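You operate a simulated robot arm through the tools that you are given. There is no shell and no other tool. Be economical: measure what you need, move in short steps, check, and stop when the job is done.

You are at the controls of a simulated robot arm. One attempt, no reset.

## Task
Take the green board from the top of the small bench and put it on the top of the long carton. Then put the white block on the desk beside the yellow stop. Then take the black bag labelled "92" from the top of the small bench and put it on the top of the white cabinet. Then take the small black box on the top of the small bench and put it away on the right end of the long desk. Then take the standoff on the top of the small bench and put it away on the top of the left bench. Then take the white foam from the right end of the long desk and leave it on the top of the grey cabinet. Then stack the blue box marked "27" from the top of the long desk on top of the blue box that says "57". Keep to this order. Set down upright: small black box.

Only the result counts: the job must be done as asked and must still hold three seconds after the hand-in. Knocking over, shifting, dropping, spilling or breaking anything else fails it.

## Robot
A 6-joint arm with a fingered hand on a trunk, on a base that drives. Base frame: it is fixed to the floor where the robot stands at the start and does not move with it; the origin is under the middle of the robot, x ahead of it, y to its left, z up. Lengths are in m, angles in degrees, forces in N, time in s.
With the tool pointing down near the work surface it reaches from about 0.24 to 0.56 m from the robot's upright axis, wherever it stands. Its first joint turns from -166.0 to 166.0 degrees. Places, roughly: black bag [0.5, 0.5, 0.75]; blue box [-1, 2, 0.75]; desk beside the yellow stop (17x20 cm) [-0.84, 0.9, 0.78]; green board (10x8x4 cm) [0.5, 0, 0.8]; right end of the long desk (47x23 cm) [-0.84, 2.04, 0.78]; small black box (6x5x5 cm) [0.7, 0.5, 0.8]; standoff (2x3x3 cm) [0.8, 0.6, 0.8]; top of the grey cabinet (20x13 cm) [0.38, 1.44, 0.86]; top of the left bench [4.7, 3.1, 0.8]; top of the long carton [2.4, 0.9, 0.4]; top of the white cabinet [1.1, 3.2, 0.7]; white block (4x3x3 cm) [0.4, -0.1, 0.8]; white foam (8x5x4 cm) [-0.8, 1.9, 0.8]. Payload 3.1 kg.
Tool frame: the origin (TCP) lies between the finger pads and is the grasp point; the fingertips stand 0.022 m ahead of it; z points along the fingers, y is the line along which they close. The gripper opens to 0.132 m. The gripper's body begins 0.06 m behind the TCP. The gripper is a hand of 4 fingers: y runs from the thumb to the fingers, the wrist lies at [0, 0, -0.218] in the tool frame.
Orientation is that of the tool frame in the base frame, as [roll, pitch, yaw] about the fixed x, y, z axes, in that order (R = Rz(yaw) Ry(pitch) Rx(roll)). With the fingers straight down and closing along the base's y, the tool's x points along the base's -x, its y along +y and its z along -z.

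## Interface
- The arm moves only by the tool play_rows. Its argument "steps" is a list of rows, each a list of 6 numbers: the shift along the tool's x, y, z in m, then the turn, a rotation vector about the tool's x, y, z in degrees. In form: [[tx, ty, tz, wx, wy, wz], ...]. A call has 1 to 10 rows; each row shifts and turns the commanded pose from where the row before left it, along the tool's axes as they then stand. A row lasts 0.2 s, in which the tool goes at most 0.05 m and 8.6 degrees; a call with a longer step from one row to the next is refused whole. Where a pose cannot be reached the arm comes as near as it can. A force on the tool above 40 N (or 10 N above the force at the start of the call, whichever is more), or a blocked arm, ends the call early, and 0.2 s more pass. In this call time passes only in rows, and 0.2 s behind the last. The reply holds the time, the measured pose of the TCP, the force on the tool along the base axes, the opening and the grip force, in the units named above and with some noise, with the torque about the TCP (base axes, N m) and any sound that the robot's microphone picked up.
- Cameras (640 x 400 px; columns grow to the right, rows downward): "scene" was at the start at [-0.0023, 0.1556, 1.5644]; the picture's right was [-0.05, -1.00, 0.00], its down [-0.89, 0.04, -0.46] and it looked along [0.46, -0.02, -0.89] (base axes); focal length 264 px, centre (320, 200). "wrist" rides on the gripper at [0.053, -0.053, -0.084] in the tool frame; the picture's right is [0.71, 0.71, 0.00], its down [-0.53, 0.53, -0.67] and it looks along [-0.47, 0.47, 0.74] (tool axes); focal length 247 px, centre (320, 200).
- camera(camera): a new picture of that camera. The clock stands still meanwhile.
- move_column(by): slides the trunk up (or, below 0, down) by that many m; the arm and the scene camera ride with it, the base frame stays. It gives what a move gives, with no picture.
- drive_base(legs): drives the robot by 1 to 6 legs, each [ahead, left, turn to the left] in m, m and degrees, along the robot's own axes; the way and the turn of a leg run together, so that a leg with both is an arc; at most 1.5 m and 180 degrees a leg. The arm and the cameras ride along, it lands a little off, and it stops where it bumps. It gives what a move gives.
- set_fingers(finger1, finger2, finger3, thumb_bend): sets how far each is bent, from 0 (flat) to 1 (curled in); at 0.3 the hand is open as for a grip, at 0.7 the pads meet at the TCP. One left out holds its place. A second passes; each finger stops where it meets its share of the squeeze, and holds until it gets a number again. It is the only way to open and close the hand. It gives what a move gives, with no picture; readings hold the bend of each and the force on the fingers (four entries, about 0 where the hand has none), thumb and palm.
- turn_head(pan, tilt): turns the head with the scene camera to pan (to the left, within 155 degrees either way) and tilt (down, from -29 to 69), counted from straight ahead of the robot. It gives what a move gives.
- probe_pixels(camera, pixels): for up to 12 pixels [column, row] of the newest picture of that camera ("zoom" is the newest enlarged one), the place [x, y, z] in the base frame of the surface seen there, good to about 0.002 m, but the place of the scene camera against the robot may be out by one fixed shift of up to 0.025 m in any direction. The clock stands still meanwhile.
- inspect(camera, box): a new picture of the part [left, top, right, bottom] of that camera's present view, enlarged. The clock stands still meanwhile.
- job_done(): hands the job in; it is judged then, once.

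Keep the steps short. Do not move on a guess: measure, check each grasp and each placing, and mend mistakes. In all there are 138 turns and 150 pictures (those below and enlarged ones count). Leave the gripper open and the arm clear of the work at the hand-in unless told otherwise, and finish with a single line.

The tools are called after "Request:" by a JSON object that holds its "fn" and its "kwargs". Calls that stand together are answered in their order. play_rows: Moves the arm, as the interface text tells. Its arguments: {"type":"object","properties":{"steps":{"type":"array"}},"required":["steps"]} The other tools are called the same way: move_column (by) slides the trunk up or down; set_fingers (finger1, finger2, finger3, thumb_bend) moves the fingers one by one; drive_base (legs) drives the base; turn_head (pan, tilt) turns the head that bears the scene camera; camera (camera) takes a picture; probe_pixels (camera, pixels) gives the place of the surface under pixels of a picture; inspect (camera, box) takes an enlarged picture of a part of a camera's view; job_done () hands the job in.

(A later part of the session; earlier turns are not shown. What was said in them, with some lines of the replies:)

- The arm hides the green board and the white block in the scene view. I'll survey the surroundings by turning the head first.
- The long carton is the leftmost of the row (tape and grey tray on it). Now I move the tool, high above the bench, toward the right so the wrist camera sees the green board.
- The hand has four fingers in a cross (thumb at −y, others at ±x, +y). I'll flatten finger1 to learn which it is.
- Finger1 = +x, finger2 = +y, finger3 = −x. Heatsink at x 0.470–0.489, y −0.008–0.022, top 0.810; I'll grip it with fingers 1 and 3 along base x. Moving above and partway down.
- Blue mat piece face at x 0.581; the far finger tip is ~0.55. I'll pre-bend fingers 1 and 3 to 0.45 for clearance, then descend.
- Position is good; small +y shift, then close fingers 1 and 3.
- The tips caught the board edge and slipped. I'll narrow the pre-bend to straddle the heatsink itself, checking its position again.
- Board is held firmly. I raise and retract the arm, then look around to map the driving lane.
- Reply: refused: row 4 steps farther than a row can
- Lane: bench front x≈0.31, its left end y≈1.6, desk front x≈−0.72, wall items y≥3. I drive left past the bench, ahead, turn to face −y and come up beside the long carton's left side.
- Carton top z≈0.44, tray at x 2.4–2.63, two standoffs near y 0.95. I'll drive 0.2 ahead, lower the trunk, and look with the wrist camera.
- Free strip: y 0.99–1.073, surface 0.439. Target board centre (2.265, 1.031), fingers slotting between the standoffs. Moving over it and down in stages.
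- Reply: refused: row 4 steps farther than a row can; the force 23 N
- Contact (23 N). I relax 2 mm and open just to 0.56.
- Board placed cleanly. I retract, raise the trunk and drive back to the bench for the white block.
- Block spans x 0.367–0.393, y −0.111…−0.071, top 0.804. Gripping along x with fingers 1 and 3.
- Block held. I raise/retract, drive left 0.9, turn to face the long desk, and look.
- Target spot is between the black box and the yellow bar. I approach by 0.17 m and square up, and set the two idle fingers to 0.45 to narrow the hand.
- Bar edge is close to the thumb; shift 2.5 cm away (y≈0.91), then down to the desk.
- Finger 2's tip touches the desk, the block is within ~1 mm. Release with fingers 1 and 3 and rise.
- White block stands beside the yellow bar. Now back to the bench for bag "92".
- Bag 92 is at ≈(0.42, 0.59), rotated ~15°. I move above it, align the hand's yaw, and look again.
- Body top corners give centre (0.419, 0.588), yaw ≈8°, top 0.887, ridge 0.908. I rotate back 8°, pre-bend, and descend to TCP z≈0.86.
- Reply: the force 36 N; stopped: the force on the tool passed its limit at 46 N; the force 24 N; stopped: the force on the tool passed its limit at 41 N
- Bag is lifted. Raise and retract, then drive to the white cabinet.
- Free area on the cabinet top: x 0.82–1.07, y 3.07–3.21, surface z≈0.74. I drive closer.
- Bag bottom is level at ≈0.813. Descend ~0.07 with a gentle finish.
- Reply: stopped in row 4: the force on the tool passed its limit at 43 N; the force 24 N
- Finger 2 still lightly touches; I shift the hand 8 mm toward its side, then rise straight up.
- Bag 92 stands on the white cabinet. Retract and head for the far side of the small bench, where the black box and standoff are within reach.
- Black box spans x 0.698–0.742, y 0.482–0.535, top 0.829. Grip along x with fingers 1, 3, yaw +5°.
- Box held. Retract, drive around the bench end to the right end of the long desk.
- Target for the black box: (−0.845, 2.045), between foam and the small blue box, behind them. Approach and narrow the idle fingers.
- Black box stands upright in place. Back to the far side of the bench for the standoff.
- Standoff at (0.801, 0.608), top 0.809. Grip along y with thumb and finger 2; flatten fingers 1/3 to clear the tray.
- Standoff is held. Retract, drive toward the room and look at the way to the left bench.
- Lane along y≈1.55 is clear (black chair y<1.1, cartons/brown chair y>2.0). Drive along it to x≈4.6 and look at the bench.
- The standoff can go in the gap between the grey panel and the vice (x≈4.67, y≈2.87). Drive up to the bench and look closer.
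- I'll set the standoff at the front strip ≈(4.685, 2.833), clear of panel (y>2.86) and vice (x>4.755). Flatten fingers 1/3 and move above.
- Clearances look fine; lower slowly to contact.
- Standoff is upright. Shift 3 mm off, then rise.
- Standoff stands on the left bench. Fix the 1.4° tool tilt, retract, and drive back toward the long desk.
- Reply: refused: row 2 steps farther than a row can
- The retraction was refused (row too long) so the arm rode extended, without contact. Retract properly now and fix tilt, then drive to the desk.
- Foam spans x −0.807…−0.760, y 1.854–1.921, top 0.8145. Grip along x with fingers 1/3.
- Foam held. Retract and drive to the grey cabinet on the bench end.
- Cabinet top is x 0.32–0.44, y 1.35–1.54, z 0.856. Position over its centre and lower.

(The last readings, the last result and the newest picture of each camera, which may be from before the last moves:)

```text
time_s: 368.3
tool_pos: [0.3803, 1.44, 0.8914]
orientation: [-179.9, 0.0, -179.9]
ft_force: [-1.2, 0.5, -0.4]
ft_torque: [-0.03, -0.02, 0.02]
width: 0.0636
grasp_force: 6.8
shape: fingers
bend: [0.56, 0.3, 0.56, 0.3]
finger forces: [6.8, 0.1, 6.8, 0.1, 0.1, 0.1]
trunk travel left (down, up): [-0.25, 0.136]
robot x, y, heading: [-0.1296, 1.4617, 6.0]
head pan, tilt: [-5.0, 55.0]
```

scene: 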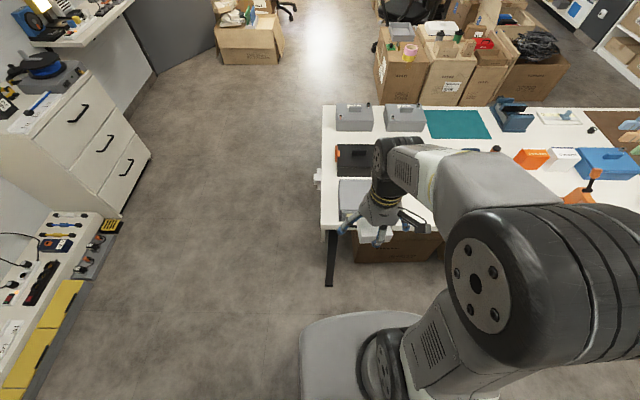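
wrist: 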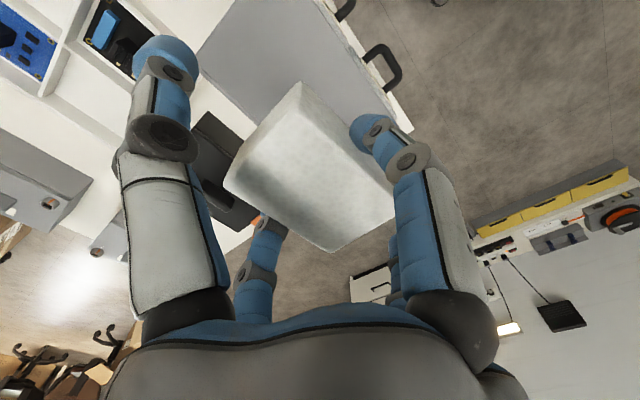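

Request:
{"fn": "play_rows", "kwargs": {"steps": [[0, 0, 0.0015, 0, 0, 0], [0, 0, 0.001, 0, 0, 0]]}}

Request:
{"fn": "set_fingers", "kwargs": {"finger1": 0.47, "finger3": 0.47}}

Request:
{"fn": "play_rows", "kwargs": {"steps": [[0, 0, -0.02, 0, 0, 0], [0, 0, -0.045, 0, 0, 0], [0, 0, -0.045, 0, 0, 0], [0, 0, -0.045, 0, 0, 0]]}}

Request:
{"fn": "camera", "kwargs": {"camera": "wrist"}}

```text
time_s: 368.9
tool_pos: [0.3794, 1.4414, 0.8889]
orientation: [-179.9, 0.1, -179.9]
ft_force: [1.6, 0.2, 3.9]
ft_torque: [-0.02, -0.03, 0.01]
width: 0.0632
grasp_force: 7.5
shape: fingers
bend: [0.56, 0.3, 0.56, 0.3]
finger forces: [7.4, 0.0, 8.1, 0.1, 0.1, 0.0]
trunk travel left (down, up): [-0.25, 0.136]
robot x, y, heading: [-0.1345, 1.4612, 6.1]
head pan, tilt: [-5.0, 55.0]
```

```text
time_s: 369.9
tool_pos: [0.38, 1.4403, 0.8898]
orientation: [-179.9, 0.0, -179.9]
ft_force: [-0.1, -0.3, -1.3]
ft_torque: [0.01, -0.02, -0.01]
width: 0.0699
grasp_force: 0.1
shape: fingers
bend: [0.47, 0.3, 0.47, 0.3]
finger forces: [0.0, 0.0, 0.0, 0.0, 0.1, 0.1]
trunk travel left (down, up): [-0.25, 0.136]
robot x, y, heading: [-0.1323, 1.4579, 5.8]
head pan, tilt: [-5.0, 55.0]
```

```text
time_s: 370.9
tool_pos: [0.3781, 1.4429, 1.0482]
orientation: [-179.9, 0.0, -179.9]
ft_force: [-0.7, 0.1, 0.3]
ft_torque: [0.0, 0.0, -0.04]
width: 0.0702
grasp_force: 0.1
shape: fingers
bend: [0.47, 0.3, 0.47, 0.3]
finger forces: [0.0, 0.0, 0.0, 0.0, 0.0, 0.1]
trunk travel left (down, up): [-0.25, 0.136]
robot x, y, heading: [-0.1365, 1.4618, 5.8]
head pan, tilt: [-5.0, 55.0]
```

```text
43 pictures are left
```

wrist: 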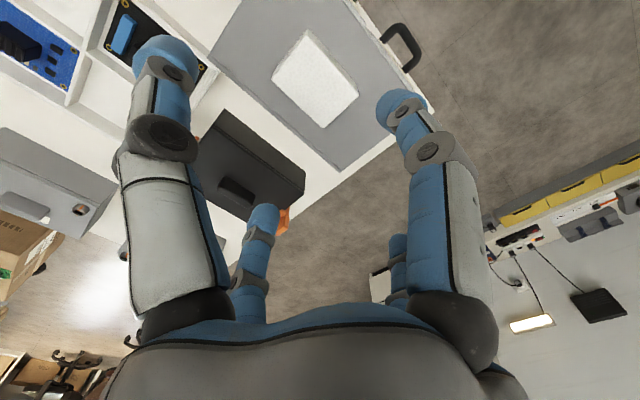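

Foam is on the grey cabinet. Now the last job: box 27. Retract and drive to the right end of the desk.

Request:
{"fn": "play_rows", "kwargs": {"steps": [[0.045, 0.009, 0, 0, 0, 0], [0.045, 0.009, 0, 0, 0, 0], [0.045, 0.009, 0, 0, 0, 0], [0.045, 0.009, 0, 0, 0, 0], [0.04, 0.009, 0, 0, 0, 0]]}}

Request:
{"fn": "drive_base", "kwargs": {"legs": [[-0.03, 0, -6], [0, 0.75, 0], [0, 0, 180], [0.2, 0, 0]]}}

Request:
{"fn": "set_fingers", "kwargs": {"finger1": 0.3, "finger3": 0.3}}

Request:
{"fn": "turn_head", "kwargs": {"pan": 0, "tilt": 55}}

Request:
{"fn": "camera", "kwargs": {"camera": "scene"}}

Request:
{"fn": "camera", "kwargs": {"camera": "wrist"}}

```text
time_s: 372.1
tool_pos: [0.1559, 1.4885, 1.0446]
orientation: [-179.8, 0.1, -179.9]
ft_force: [0.2, -0.3, -0.1]
ft_torque: [0.0, -0.03, 0.03]
width: 0.0704
grasp_force: 0.2
shape: fingers
bend: [0.47, 0.3, 0.47, 0.3]
finger forces: [0.0, 0.0, 0.1, 0.0, 0.0, 0.0]
trunk travel left (down, up): [-0.25, 0.136]
robot x, y, heading: [-0.1333, 1.4587, 5.8]
head pan, tilt: [-5.0, 55.0]
```

```text
time_s: 385.3
tool_pos: [-0.6501, 2.222, 1.0428]
orientation: [-179.8, 0.0, -6.0]
ft_force: [-0.7, 0.1, -1.0]
ft_torque: [0.03, -0.02, 0.02]
width: 0.0704
grasp_force: 0.1
shape: fingers
bend: [0.47, 0.3, 0.47, 0.3]
finger forces: [0.1, 0.1, 0.0, 0.0, 0.1, 0.0]
trunk travel left (down, up): [-0.25, 0.136]
robot x, y, heading: [-0.3571, 2.2178, 179.9]
head pan, tilt: [-5.0, 55.0]
```

```text
time_s: 386.3
tool_pos: [-0.6482, 2.2208, 1.0447]
orientation: [-179.9, 0.0, -6.0]
ft_force: [0.0, 0.5, 0.3]
ft_torque: [0.0, 0.03, -0.02]
width: 0.0875
grasp_force: 0.1
shape: fingers
bend: [0.3, 0.3, 0.3, 0.3]
finger forces: [0.0, 0.0, 0.0, 0.0, 0.0, 0.0]
trunk travel left (down, up): [-0.25, 0.136]
robot x, y, heading: [-0.3558, 2.2187, 180.0]
head pan, tilt: [-5.0, 55.0]
```

```text
time_s: 387.0
tool_pos: [-0.6473, 2.2211, 1.0441]
orientation: [180.0, 0.0, -6.1]
ft_force: [-0.3, -0.1, 0.3]
ft_torque: [0.03, 0.01, -0.01]
width: 0.0876
grasp_force: 0.1
shape: fingers
bend: [0.3, 0.3, 0.3, 0.3]
finger forces: [0.0, 0.1, 0.0, 0.0, 0.0, 0.1]
trunk travel left (down, up): [-0.25, 0.136]
robot x, y, heading: [-0.3575, 2.2184, 180.0]
head pan, tilt: [0.0, 55.0]
```

```text
42 pictures are left
```

scene: 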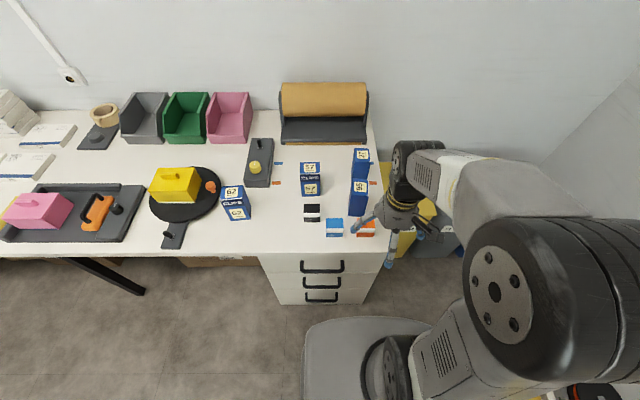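

```text
41 pictures are left
```

wrist: 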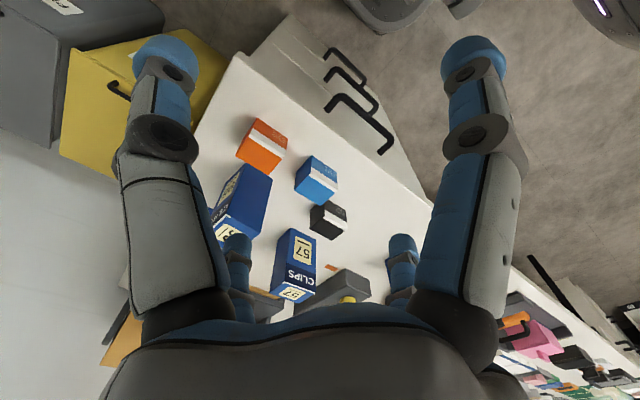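

Request:
{"fn": "inspect", "kwargs": {"camera": "scene", "box": [280, 135, 400, 245]}}

Request:
{"fn": "probe_pixels", "kwargs": {"camera": "zoom", "pixels": [[382, 68], [460, 68], [382, 120], [420, 80], [455, 130], [400, 140], [385, 238], [460, 238], [420, 245], [115, 140], [215, 140], [165, 190]]}}

```text
3.64 times, centred on (340, 190) of scene
```

zoom: 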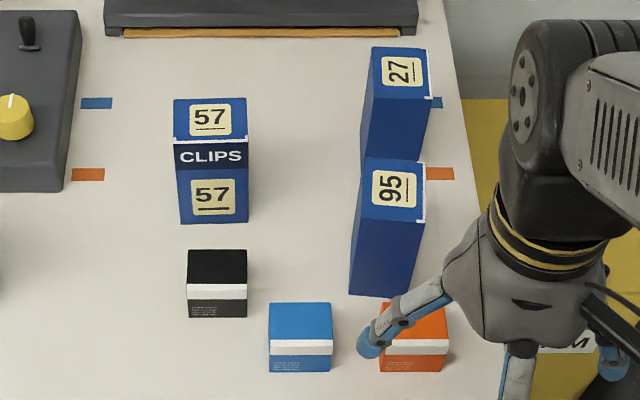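

```text
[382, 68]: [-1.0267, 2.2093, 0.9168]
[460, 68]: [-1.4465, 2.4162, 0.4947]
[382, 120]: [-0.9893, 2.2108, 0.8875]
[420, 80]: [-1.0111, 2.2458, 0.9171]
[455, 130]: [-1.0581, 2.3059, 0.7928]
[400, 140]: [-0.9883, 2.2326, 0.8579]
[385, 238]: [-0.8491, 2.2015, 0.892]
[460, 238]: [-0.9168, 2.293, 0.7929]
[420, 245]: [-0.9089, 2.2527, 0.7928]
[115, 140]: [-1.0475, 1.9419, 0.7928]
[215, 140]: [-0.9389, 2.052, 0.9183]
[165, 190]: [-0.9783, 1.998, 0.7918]
```

Request:
{"fn": "probe_pixels", "kwargs": {"camera": "scene", "pixels": [[360, 322], [330, 330], [400, 322], [322, 298], [322, 285], [322, 266], [350, 262], [320, 303]]}}

Request:
{"fn": "probe_pixels", "kwargs": {"camera": "zoom", "pixels": [[380, 40], [410, 35], [330, 60], [420, 100], [365, 95], [176, 130], [246, 130], [178, 105], [244, 102], [210, 170], [360, 185], [425, 210]]}}

```text
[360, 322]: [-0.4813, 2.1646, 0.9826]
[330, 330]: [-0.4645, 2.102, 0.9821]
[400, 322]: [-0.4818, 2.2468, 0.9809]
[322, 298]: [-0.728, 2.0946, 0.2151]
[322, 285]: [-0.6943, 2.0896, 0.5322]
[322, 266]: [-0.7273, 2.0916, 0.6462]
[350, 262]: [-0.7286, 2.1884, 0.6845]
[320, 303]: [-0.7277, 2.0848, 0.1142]
```

```text
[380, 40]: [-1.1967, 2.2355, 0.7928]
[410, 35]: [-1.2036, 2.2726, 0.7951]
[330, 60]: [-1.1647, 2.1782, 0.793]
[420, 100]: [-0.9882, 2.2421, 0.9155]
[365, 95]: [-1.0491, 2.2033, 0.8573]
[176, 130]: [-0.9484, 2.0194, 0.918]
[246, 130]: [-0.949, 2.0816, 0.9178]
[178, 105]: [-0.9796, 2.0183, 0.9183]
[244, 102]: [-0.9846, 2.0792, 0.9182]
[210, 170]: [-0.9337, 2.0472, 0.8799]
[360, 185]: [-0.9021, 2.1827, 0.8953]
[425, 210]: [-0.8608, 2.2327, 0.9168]
```

Box 27: x ≈ −0.994…−1.055, y 2.222–2.268, top 0.903; 57: centre ≈(−0.965, 2.069), top 0.903. I edge 0.05 closer and reach out high above 27, testing the reach.

Request:
{"fn": "drive_base", "kwargs": {"legs": [[0.05, 0, 0]]}}

Request:
{"fn": "play_rows", "kwargs": {"steps": [[-0.045, 0, 0, 0, 0, 3], [-0.045, 0, 0, 0, 0, -6], [-0.045, 0, 0, 0, 0, -3], [-0.045, 0, 0, 0, 0, 0], [-0.045, 0, 0, 0, 0, 0], [-0.045, 0, 0, 0, 0, 0]]}}

Request:
{"fn": "camera", "kwargs": {"camera": "wrist"}}

```text
time_s: 387.9
tool_pos: [-0.7016, 2.2202, 1.0436]
orientation: [-179.9, -0.1, -5.9]
ft_force: [-0.4, -0.5, 0.4]
ft_torque: [0.0, 0.02, 0.02]
width: 0.0875
grasp_force: 0.1
shape: fingers
bend: [0.3, 0.3, 0.3, 0.3]
finger forces: [0.0, 0.0, 0.1, 0.0, 0.0, 0.0]
trunk travel left (down, up): [-0.25, 0.136]
robot x, y, heading: [-0.4055, 2.2174, 180.1]
head pan, tilt: [0.0, 55.0]
```

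```text
time_s: 389.3
tool_pos: [-0.9584, 2.2341, 1.0406]
orientation: [-179.9, -0.3, 0.0]
ft_force: [1.1, 0.1, -0.3]
ft_torque: [-0.01, 0.0, -0.01]
width: 0.0876
grasp_force: 0.0
shape: fingers
bend: [0.3, 0.3, 0.3, 0.3]
finger forces: [0.0, 0.0, 0.0, 0.0, 0.0, 0.0]
out of reach, approached as far as the arm can: row 6
trunk travel left (down, up): [-0.25, 0.136]
robot x, y, heading: [-0.404, 2.2177, 179.8]
head pan, tilt: [0.0, 55.0]
```

```text
39 pictures are left
```

wrist: 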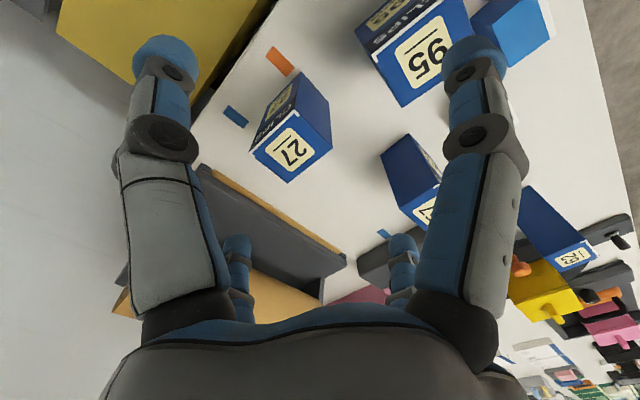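

At full reach with the hand vertical; I'll tilt the hand ~18° outward to gain reach. First measure 27 precisely from the wrist.

Request:
{"fn": "inspect", "kwargs": {"camera": "wrist", "box": [220, 40, 380, 200]}}

Request:
{"fn": "probe_pixels", "kwargs": {"camera": "zoom", "pixels": [[125, 272], [280, 225], [440, 265], [275, 355], [285, 285], [345, 125], [440, 215], [350, 160], [300, 130], [120, 262]]}}

Request:
{"fn": "probe_pixels", "kwargs": {"camera": "wrist", "pixels": [[408, 138], [384, 155], [400, 205], [425, 195], [405, 105], [355, 35], [372, 60], [260, 195], [440, 90]]}}

```text
2.50 times, centred on (300, 120) of wrist
```

zoom: 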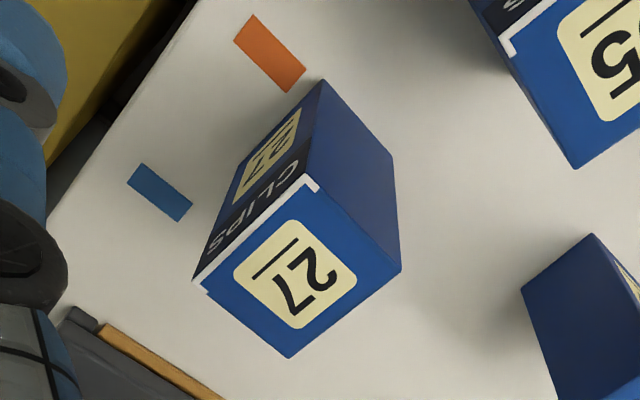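

```text
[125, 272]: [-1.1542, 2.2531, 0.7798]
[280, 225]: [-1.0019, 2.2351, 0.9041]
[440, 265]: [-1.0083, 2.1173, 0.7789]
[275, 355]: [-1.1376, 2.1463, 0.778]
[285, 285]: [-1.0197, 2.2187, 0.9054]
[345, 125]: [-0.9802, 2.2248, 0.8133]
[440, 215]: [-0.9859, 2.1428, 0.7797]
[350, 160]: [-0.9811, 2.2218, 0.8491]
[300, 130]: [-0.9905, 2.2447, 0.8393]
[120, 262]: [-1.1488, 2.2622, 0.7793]
```

```text
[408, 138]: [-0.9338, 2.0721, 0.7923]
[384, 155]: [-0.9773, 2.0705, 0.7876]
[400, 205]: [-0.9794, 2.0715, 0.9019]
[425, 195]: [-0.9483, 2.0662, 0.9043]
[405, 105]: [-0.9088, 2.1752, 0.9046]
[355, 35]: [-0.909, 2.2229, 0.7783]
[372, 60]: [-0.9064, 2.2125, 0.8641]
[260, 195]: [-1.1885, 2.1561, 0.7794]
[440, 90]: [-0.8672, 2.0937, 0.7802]
```

Request:
{"fn": "probe_pixels", "kwargs": {"camera": "zoom", "pixels": [[308, 186], [203, 280], [289, 350], [393, 269], [250, 235], [345, 310], [355, 225], [240, 318]]}}

Request:
{"fn": "probe_pixels", "kwargs": {"camera": "wrist", "pixels": [[400, 208], [436, 190], [415, 215], [395, 200], [430, 185]]}}

```text
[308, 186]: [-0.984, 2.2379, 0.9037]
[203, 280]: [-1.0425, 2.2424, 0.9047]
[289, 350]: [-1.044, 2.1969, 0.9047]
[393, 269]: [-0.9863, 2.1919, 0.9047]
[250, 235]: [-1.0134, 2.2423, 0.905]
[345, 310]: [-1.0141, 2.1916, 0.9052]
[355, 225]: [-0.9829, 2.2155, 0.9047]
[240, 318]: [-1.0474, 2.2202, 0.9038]
```

```text
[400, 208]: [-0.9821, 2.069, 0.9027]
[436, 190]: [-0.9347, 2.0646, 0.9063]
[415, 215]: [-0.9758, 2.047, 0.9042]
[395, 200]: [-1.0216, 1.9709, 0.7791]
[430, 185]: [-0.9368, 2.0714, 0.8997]
```

27: centre (−1.0145, 2.217), yaw ≈ −5°, top 0.9045. 57: centre ≈(−0.958, 2.038). Yaw +5 about tool z, tilt 20° outward, then extend.

Request:
{"fn": "play_rows", "kwargs": {"steps": [[0.01, 0, 0, 0, 0, 5], [0, 0, 0, 0, -7, 0], [0, 0, 0, 0, -7, 0], [0, 0, 0, 0, -6, 0]]}}

```text
time_s: 390.3
tool_pos: [-0.946, 2.233, 1.0435]
orientation: [-179.8, 20.2, -4.8]
ft_force: [1.0, -0.1, 0.3]
ft_torque: [-0.01, 0.03, -0.02]
width: 0.0877
grasp_force: 0.0
shape: fingers
bend: [0.3, 0.3, 0.3, 0.3]
finger forces: [0.1, 0.0, 0.1, 0.0, 0.0, 0.0]
trunk travel left (down, up): [-0.25, 0.136]
robot x, y, heading: [-0.4081, 2.2167, 179.8]
head pan, tilt: [0.0, 55.0]
```

Request:
{"fn": "play_rows", "kwargs": {"steps": [[-0.0084, 0.0072, 0.0416, 0, 0, 0], [-0.0084, 0.0072, 0.0416, 0, 0, 0], [-0.0085, 0.0073, 0.0416, 0, 0, 0]]}}

Request:
{"fn": "camera", "kwargs": {"camera": "wrist"}}

Request:
{"fn": "inspect", "kwargs": {"camera": "scene", "box": [280, 115, 440, 235]}}

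```text
time_s: 391.1
tool_pos: [-1.0171, 2.2193, 0.9354]
orientation: [-179.8, 20.0, -4.9]
ft_force: [0.0, 1.0, -0.4]
ft_torque: [-0.01, -0.01, 0.01]
width: 0.0877
grasp_force: 0.0
shape: fingers
bend: [0.3, 0.3, 0.3, 0.3]
finger forces: [0.1, 0.0, 0.0, 0.0, 0.1, 0.1]
trunk travel left (down, up): [-0.25, 0.136]
robot x, y, heading: [-0.407, 2.2185, 179.7]
head pan, tilt: [0.0, 55.0]
```

```text
37 pictures are left
```

wrist: 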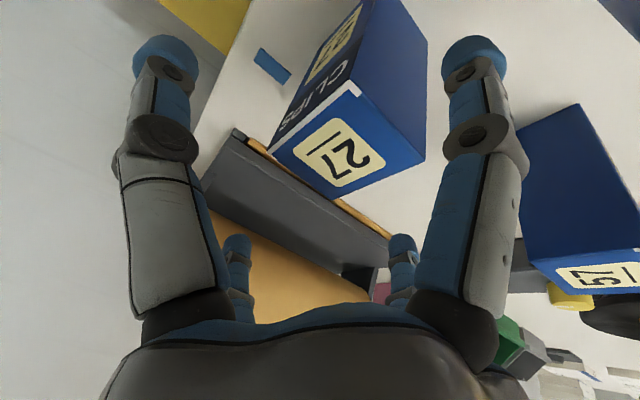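

```text
3.33 times, centred on (360, 175) of scene
```

zoom: 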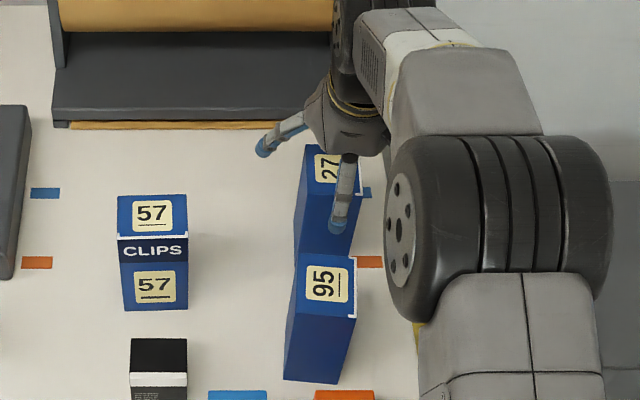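

Request:
{"fn": "probe_pixels", "kwargs": {"camera": "wrist", "pixels": [[350, 94], [278, 150], [335, 194], [418, 157], [345, 150], [475, 50], [237, 240], [240, 145], [320, 200]]}}

```text
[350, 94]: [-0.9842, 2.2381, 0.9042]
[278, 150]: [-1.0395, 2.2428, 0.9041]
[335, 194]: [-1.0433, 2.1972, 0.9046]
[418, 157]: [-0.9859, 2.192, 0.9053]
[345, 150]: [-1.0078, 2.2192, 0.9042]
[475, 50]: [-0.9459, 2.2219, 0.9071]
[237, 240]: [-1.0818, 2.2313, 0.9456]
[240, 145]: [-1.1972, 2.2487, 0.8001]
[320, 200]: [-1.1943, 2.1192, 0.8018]
```

Request:
{"fn": "play_rows", "kwargs": {"steps": [[0.0126, 0.001, 0.03, 0, 0, 0], [0.0126, 0.001, 0.03, 0, 0, 0]]}}

Request:
{"fn": "set_fingers", "kwargs": {"finger2": 0.8, "thumb_bend": 0.8}}

Request:
{"fn": "camera", "kwargs": {"camera": "wrist"}}

```text
time_s: 391.7
tool_pos: [-1.011, 2.216, 0.8697]
orientation: [-179.8, 20.1, -4.9]
ft_force: [0.8, -0.3, -1.1]
ft_torque: [-0.03, 0.02, -0.01]
width: 0.0874
grasp_force: 0.1
shape: fingers
bend: [0.3, 0.3, 0.3, 0.3]
finger forces: [0.0, 0.1, 0.0, 0.1, 0.0, 0.0]
trunk travel left (down, up): [-0.25, 0.136]
robot x, y, heading: [-0.4079, 2.2185, 179.9]
head pan, tilt: [0.0, 55.0]
```

```text
time_s: 392.7
tool_pos: [-1.0093, 2.2175, 0.8688]
orientation: [-179.8, 20.0, -4.9]
ft_force: [-0.2, 0.0, -0.2]
ft_torque: [0.02, 0.01, -0.01]
width: 0.0605
grasp_force: 16.9
shape: fingers
bend: [0.3, 0.49, 0.3, 0.62]
finger forces: [0.0, 17.4, 0.0, 0.1, 17.0, 0.0]
trunk travel left (down, up): [-0.25, 0.136]
robot x, y, heading: [-0.4049, 2.2176, 180.1]
head pan, tilt: [0.0, 55.0]
```

```text
35 pictures are left
```

wrist: 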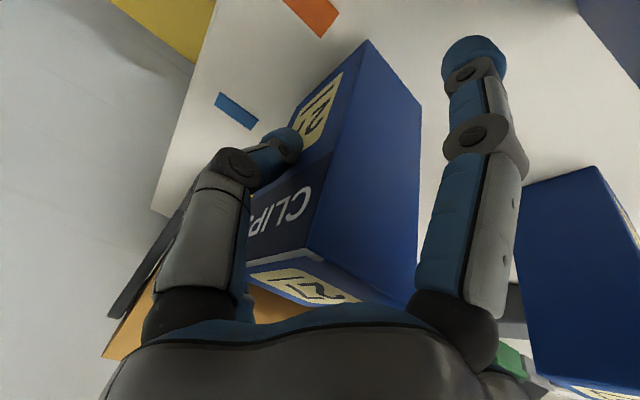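

Held with 17 N. Lift straight up ~0.155.

Request:
{"fn": "play_rows", "kwargs": {"steps": [[-0.007, 0, -0.019, 0, 0, 0], [-0.014, 0, -0.038, 0, 0, 0], [-0.014, 0, -0.038, 0, 0, 0], [-0.014, 0, -0.038, 0, 0, 0], [-0.007, 0, -0.019, 0, 0, 0]]}}

Request:
{"fn": "camera", "kwargs": {"camera": "wrist"}}

Request:
{"fn": "camera", "kwargs": {"camera": "scene"}}

```text
time_s: 393.9
tool_pos: [-1.0117, 2.2155, 1.0306]
orientation: [-179.9, 20.0, -5.0]
ft_force: [0.6, -0.1, -1.6]
ft_torque: [0.01, -0.03, 0.02]
width: 0.0608
grasp_force: 16.9
shape: fingers
bend: [0.3, 0.49, 0.3, 0.62]
finger forces: [0.1, 17.3, 0.0, 0.1, 16.9, 0.1]
trunk travel left (down, up): [-0.25, 0.136]
robot x, y, heading: [-0.4044, 2.2157, 179.7]
head pan, tilt: [0.0, 55.0]
```

```text
34 pictures are left
```

wrist: 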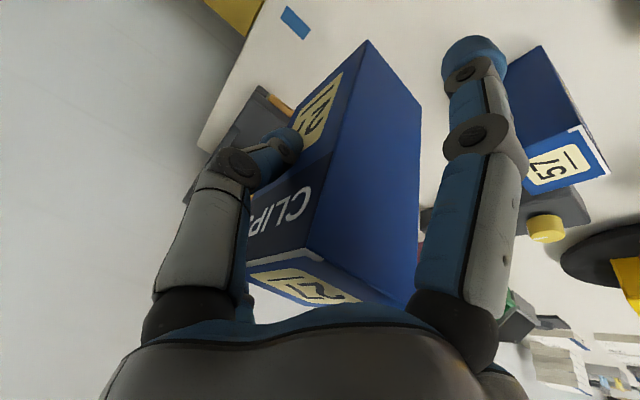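

```text
33 pictures are left
```

scene: 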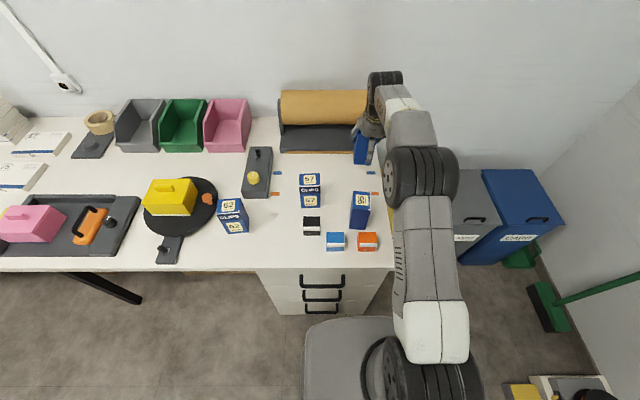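

Request:
{"fn": "probe_pixels", "kwargs": {"camera": "wrist", "pixels": [[367, 47], [416, 105], [316, 240], [412, 285], [370, 180], [340, 90], [305, 150], [275, 275], [340, 285]]}}

Request:
{"fn": "probe_pixels", "kwargs": {"camera": "wrist", "pixels": [[530, 190], [580, 130], [600, 165], [550, 170], [545, 55], [540, 80]]}}

```text
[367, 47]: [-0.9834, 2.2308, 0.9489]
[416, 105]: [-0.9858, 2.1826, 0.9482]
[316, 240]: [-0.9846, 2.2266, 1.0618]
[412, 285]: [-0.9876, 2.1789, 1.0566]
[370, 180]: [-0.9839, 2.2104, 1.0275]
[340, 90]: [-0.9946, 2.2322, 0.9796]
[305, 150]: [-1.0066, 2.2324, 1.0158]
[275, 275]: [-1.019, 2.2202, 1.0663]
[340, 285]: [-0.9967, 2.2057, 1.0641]
```

```text
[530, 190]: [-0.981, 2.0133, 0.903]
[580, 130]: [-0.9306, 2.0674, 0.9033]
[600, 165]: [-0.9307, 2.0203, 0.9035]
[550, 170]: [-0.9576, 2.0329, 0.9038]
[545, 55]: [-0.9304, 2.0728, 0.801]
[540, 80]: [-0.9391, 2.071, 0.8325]
```

Held box: centre ≈(−1.0175, 2.206), bottom ≈0.94. 57's top centre ≈(−0.956, 2.038), z 0.904. Translate (+0.0615, −0.168).

Request:
{"fn": "play_rows", "kwargs": {"steps": [[0.0177, 0.0406, -0.0065, 0, 0, 0], [0.0177, 0.0406, -0.0065, 0, 0, 0], [0.0177, 0.0406, -0.0065, 0, 0, 0], [0.0176, 0.0405, -0.0065, 0, 0, 0]]}}

Request:
{"fn": "camera", "kwargs": {"camera": "wrist"}}

Request:
{"fn": "inspect", "kwargs": {"camera": "scene", "box": [240, 100, 420, 250]}}

```text
time_s: 394.9
tool_pos: [-0.9517, 2.0466, 1.0299]
orientation: [-179.8, 19.9, -5.0]
ft_force: [-0.5, -0.4, -3.2]
ft_torque: [0.03, -0.05, 0.01]
width: 0.0603
grasp_force: 16.5
shape: fingers
bend: [0.3, 0.48, 0.3, 0.63]
finger forces: [0.0, 17.6, 0.0, 0.0, 16.9, 0.0]
trunk travel left (down, up): [-0.25, 0.136]
robot x, y, heading: [-0.4059, 2.2175, 179.6]
head pan, tilt: [0.0, 55.0]
```

```text
32 pictures are left
```

wrist: 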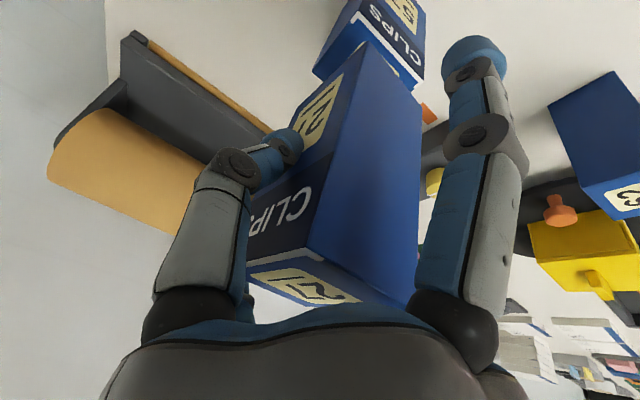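

```text
2.67 times, centred on (330, 175) of scene
```

zoom: 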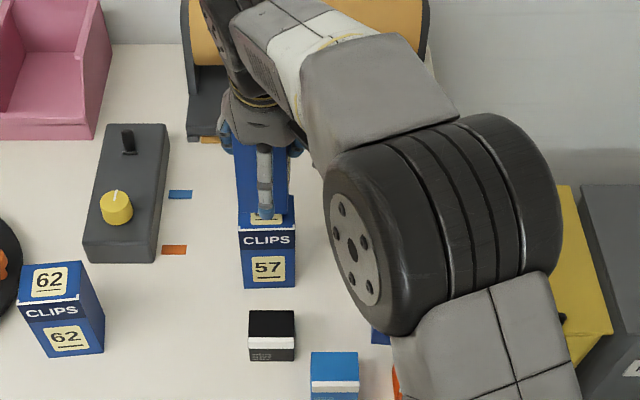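

Check alignment by probing the held box's bottom front corners and 57's top corners.

Request:
{"fn": "probe_pixels", "kwargs": {"camera": "wrist", "pixels": [[367, 48], [416, 105], [370, 150], [340, 90], [356, 20], [320, 72], [412, 82], [365, 38], [316, 240], [412, 285]]}}

```text
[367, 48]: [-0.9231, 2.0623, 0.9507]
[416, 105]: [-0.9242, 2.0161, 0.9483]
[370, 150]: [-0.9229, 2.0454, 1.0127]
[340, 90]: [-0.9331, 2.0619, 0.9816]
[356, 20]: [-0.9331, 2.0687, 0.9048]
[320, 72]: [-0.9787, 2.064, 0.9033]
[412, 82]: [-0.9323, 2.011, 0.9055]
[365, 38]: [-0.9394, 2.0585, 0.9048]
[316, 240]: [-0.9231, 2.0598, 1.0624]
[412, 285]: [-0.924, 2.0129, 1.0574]
```

Centred to within a couple of mm. Lower ~0.031, then creep to contact.

Request:
{"fn": "play_rows", "kwargs": {"steps": [[0.0055, 0, 0.015, 0, 0, 0], [0.0055, 0, 0.015, 0, 0, 0]]}}

Request:
{"fn": "play_rows", "kwargs": {"steps": [[0.0007, 0, 0.0019, 0, 0, 0], [0.0004, 0, 0.001, 0, 0, 0]]}}

```text
time_s: 395.5
tool_pos: [-0.9501, 2.0474, 0.999]
orientation: [-179.8, 20.0, -4.9]
ft_force: [0.7, 0.8, -2.0]
ft_torque: [-0.02, -0.01, 0.0]
width: 0.0602
grasp_force: 17.5
shape: fingers
bend: [0.3, 0.48, 0.3, 0.63]
finger forces: [0.0, 17.4, 0.1, 0.1, 16.8, 0.1]
trunk travel left (down, up): [-0.25, 0.136]
robot x, y, heading: [-0.4072, 2.216, 179.9]
head pan, tilt: [0.0, 55.0]
```

```text
time_s: 396.1
tool_pos: [-0.9514, 2.047, 0.9956]
orientation: [-179.8, 20.0, -5.0]
ft_force: [-0.6, 0.1, -1.2]
ft_torque: [0.04, -0.04, -0.03]
width: 0.0605
grasp_force: 17.0
shape: fingers
bend: [0.3, 0.48, 0.3, 0.63]
finger forces: [0.0, 17.4, 0.1, 0.0, 16.8, 0.1]
trunk travel left (down, up): [-0.25, 0.136]
robot x, y, heading: [-0.4048, 2.2213, 179.9]
head pan, tilt: [0.0, 55.0]
```

Request:
{"fn": "play_rows", "kwargs": {"steps": [[0.0004, 0, 0.001, 0, 0, 0], [0.0004, 0, 0.001, 0, 0, 0]]}}

Request:
{"fn": "inspect", "kwargs": {"camera": "wrist", "box": [270, 0, 470, 150]}}

```text
time_s: 396.7
tool_pos: [-0.9504, 2.0477, 0.9935]
orientation: [-179.9, 20.0, -4.9]
ft_force: [0.3, -0.4, -2.4]
ft_torque: [-0.01, -0.01, 0.01]
width: 0.0606
grasp_force: 17.3
shape: fingers
bend: [0.3, 0.48, 0.3, 0.63]
finger forces: [0.1, 17.6, 0.0, 0.0, 17.0, 0.1]
trunk travel left (down, up): [-0.25, 0.136]
robot x, y, heading: [-0.4014, 2.2186, 180.0]
head pan, tilt: [0.0, 55.0]
```

```text
2.67 times, centred on (370, 75) of wrist
```

zoom: 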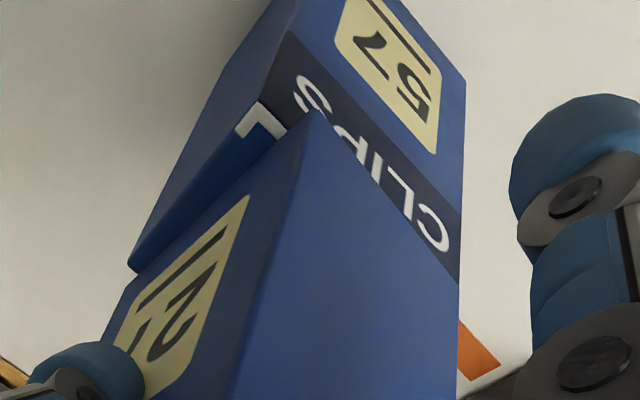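

Request:
{"fn": "play_rows", "kwargs": {"steps": [[0.0004, 0, 0.001, 0, 0, 0], [0.0004, 0, 0.001, 0, 0, 0]]}}

Request:
{"fn": "play_rows", "kwargs": {"steps": [[0.0003, 0, 0.0008, 0, 0, 0], [0.0003, 0, 0.0008, 0, 0, 0]]}}

```text
time_s: 397.3
tool_pos: [-0.9499, 2.0477, 0.9935]
orientation: [-179.9, 20.2, -5.0]
ft_force: [2.0, -0.8, 6.3]
ft_torque: [-0.05, -0.05, -0.01]
width: 0.0606
grasp_force: 19.2
shape: fingers
bend: [0.3, 0.48, 0.3, 0.63]
finger forces: [0.0, 19.9, 0.1, 0.0, 18.2, 0.1]
trunk travel left (down, up): [-0.25, 0.136]
robot x, y, heading: [-0.4039, 2.2183, 180.0]
head pan, tilt: [0.0, 55.0]
```

```text
time_s: 397.9
tool_pos: [-0.9498, 2.0476, 0.9922]
orientation: [-180.0, 20.2, -5.0]
ft_force: [0.2, -0.2, 13.7]
ft_torque: [-0.05, -0.06, -0.01]
width: 0.0604
grasp_force: 20.7
shape: fingers
bend: [0.3, 0.48, 0.3, 0.63]
finger forces: [0.0, 22.3, 0.0, 0.0, 19.0, 0.0]
trunk travel left (down, up): [-0.25, 0.136]
robot x, y, heading: [-0.4055, 2.2139, 179.9]
head pan, tilt: [0.0, 55.0]
```

Seated (13.7 N). Release both sides a little, check.

Request:
{"fn": "set_fingers", "kwargs": {"finger2": 0.43, "thumb_bend": 0.57}}

Request:
{"fn": "set_fingers", "kwargs": {"finger2": 0.3, "thumb_bend": 0.35}}

Request:
{"fn": "camera", "kwargs": {"camera": "wrist"}}

```text
time_s: 398.9
tool_pos: [-0.9505, 2.0486, 0.9908]
orientation: [-179.9, 20.0, -4.9]
ft_force: [-0.5, -1.4, -0.3]
ft_torque: [0.05, 0.03, 0.0]
width: 0.0633
grasp_force: 0.3
shape: fingers
bend: [0.3, 0.43, 0.3, 0.56]
finger forces: [0.1, 0.4, 0.0, 0.0, 0.1, 0.1]
trunk travel left (down, up): [-0.25, 0.136]
robot x, y, heading: [-0.405, 2.2156, 179.7]
head pan, tilt: [0.0, 55.0]
```

```text
time_s: 399.9
tool_pos: [-0.9506, 2.0477, 0.9909]
orientation: [-179.8, 19.9, -4.8]
ft_force: [0.5, 0.4, 0.2]
ft_torque: [0.0, 0.01, -0.02]
width: 0.082
grasp_force: 0.1
shape: fingers
bend: [0.3, 0.3, 0.3, 0.35]
finger forces: [0.0, 0.0, 0.0, 0.1, 0.0, 0.0]
trunk travel left (down, up): [-0.25, 0.136]
robot x, y, heading: [-0.4054, 2.2166, 179.8]
head pan, tilt: [0.0, 55.0]
```

```text
29 pictures are left
```

wrist: 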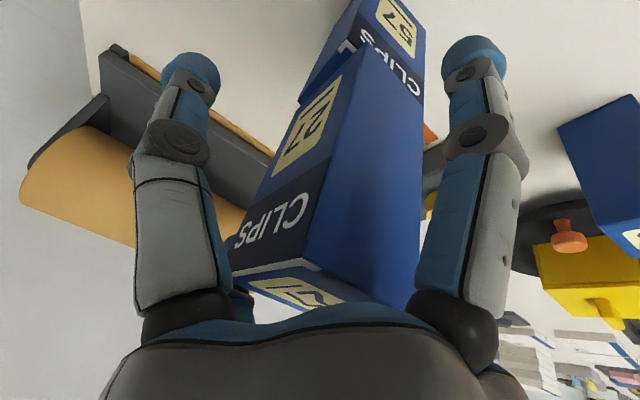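

Released and standing. Rise vertically, then withdraw.

Request:
{"fn": "play_rows", "kwargs": {"steps": [[-0.0069, 0, -0.0188, 0, 0, 0], [-0.0148, 0, -0.0404, 0, 0, 0], [-0.0148, 0, -0.0404, 0, 0, 0], [-0.0148, 0, -0.0404, 0, 0, 0]]}}

Request:
{"fn": "camera", "kwargs": {"camera": "wrist"}}

```text
time_s: 400.9
tool_pos: [-0.9536, 2.0475, 1.1405]
orientation: [-179.8, 20.0, -5.0]
ft_force: [-0.2, -1.1, -0.3]
ft_torque: [0.05, 0.04, 0.01]
width: 0.0822
grasp_force: 0.1
shape: fingers
bend: [0.3, 0.3, 0.3, 0.35]
finger forces: [0.0, 0.0, 0.1, 0.0, 0.1, 0.0]
trunk travel left (down, up): [-0.25, 0.136]
robot x, y, heading: [-0.4047, 2.2165, 179.9]
head pan, tilt: [0.0, 55.0]
```

```text
28 pictures are left
```

wrist: 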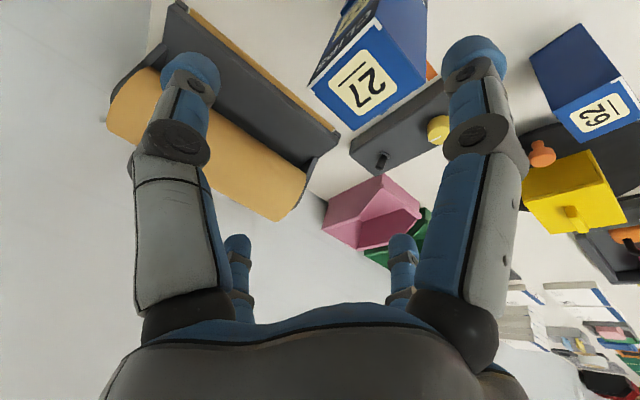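

Request:
{"fn": "play_rows", "kwargs": {"steps": [[0, 0, 0, 0, 7, 0], [0, 0, 0, 0, 7, 0], [0, 0, 0, 0, 6, 0], [0.045, 0, 0, 0, 0, 0], [0.045, 0, 0, 0, 0, 0], [0.045, -0.015, 0, 0, 0, 0], [0.045, -0.015, 0, 0, 0, 0], [0.045, -0.015, 0, 0, 0, 0]]}}

Request:
{"fn": "drive_base", "kwargs": {"legs": [[-0.2, 0, 0]]}}

Request:
{"fn": "turn_head", "kwargs": {"pan": 15, "tilt": 45}}

Request:
{"fn": "camera", "kwargs": {"camera": "scene"}}

Request:
{"fn": "inspect", "kwargs": {"camera": "scene", "box": [240, 130, 440, 260]}}

```text
time_s: 402.7
tool_pos: [-0.6885, 2.0811, 1.1087]
orientation: [-180.0, 3.6, -5.0]
ft_force: [-0.3, -0.2, 0.1]
ft_torque: [0.0, 0.05, -0.01]
width: 0.0819
grasp_force: 0.0
shape: fingers
bend: [0.3, 0.3, 0.3, 0.35]
finger forces: [0.0, 0.0, 0.0, 0.1, 0.0, 0.0]
out of reach, approached as far as the arm can: row 1, 2, 3
trunk travel left (down, up): [-0.25, 0.136]
robot x, y, heading: [-0.4075, 2.2204, 179.8]
head pan, tilt: [0.0, 55.0]
```

```text
time_s: 404.3
tool_pos: [-0.4899, 2.0811, 1.1084]
orientation: [-179.9, 3.6, -5.3]
ft_force: [0.4, -0.3, -1.0]
ft_torque: [-0.02, 0.03, -0.01]
width: 0.0821
grasp_force: 0.1
shape: fingers
bend: [0.3, 0.3, 0.3, 0.35]
finger forces: [0.1, 0.1, 0.1, 0.0, 0.0, 0.1]
trunk travel left (down, up): [-0.25, 0.136]
robot x, y, heading: [-0.2057, 2.2196, 179.6]
head pan, tilt: [0.0, 55.0]
```

```text
time_s: 405.1
tool_pos: [-0.4906, 2.0816, 1.1068]
orientation: [-179.8, 3.5, -5.2]
ft_force: [-0.2, -0.3, 0.0]
ft_torque: [0.01, 0.03, 0.0]
width: 0.082
grasp_force: 0.0
shape: fingers
bend: [0.3, 0.3, 0.3, 0.35]
finger forces: [0.1, 0.0, 0.0, 0.0, 0.0, 0.0]
trunk travel left (down, up): [-0.25, 0.136]
robot x, y, heading: [-0.2053, 2.2169, 179.6]
head pan, tilt: [15.0, 45.0]
```

```text
27 pictures are left
```

scene: 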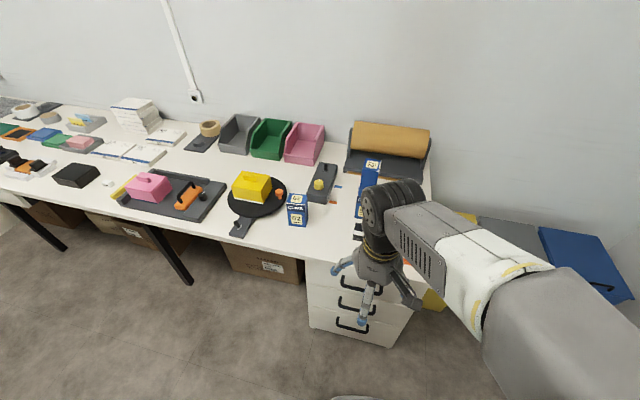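

```text
3.08 times, centred on (340, 195) of scene
```

zoom: 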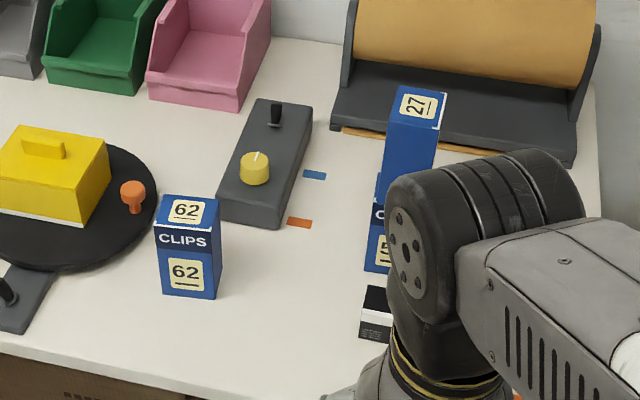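

Box 27 stands on 57, the black box is upright, and the white block is beside the yellow stop. The hand is open and the arm is clear, so I'm handing in.

Request:
{"fn": "job_done", "kwargs": {}}

```text
The job is handed in.
```

All seven moves were done in the order asked and handed in; the scene camera showed box 27 standing on box 57, and wrist views right after each release showed the other items resting where they were put.
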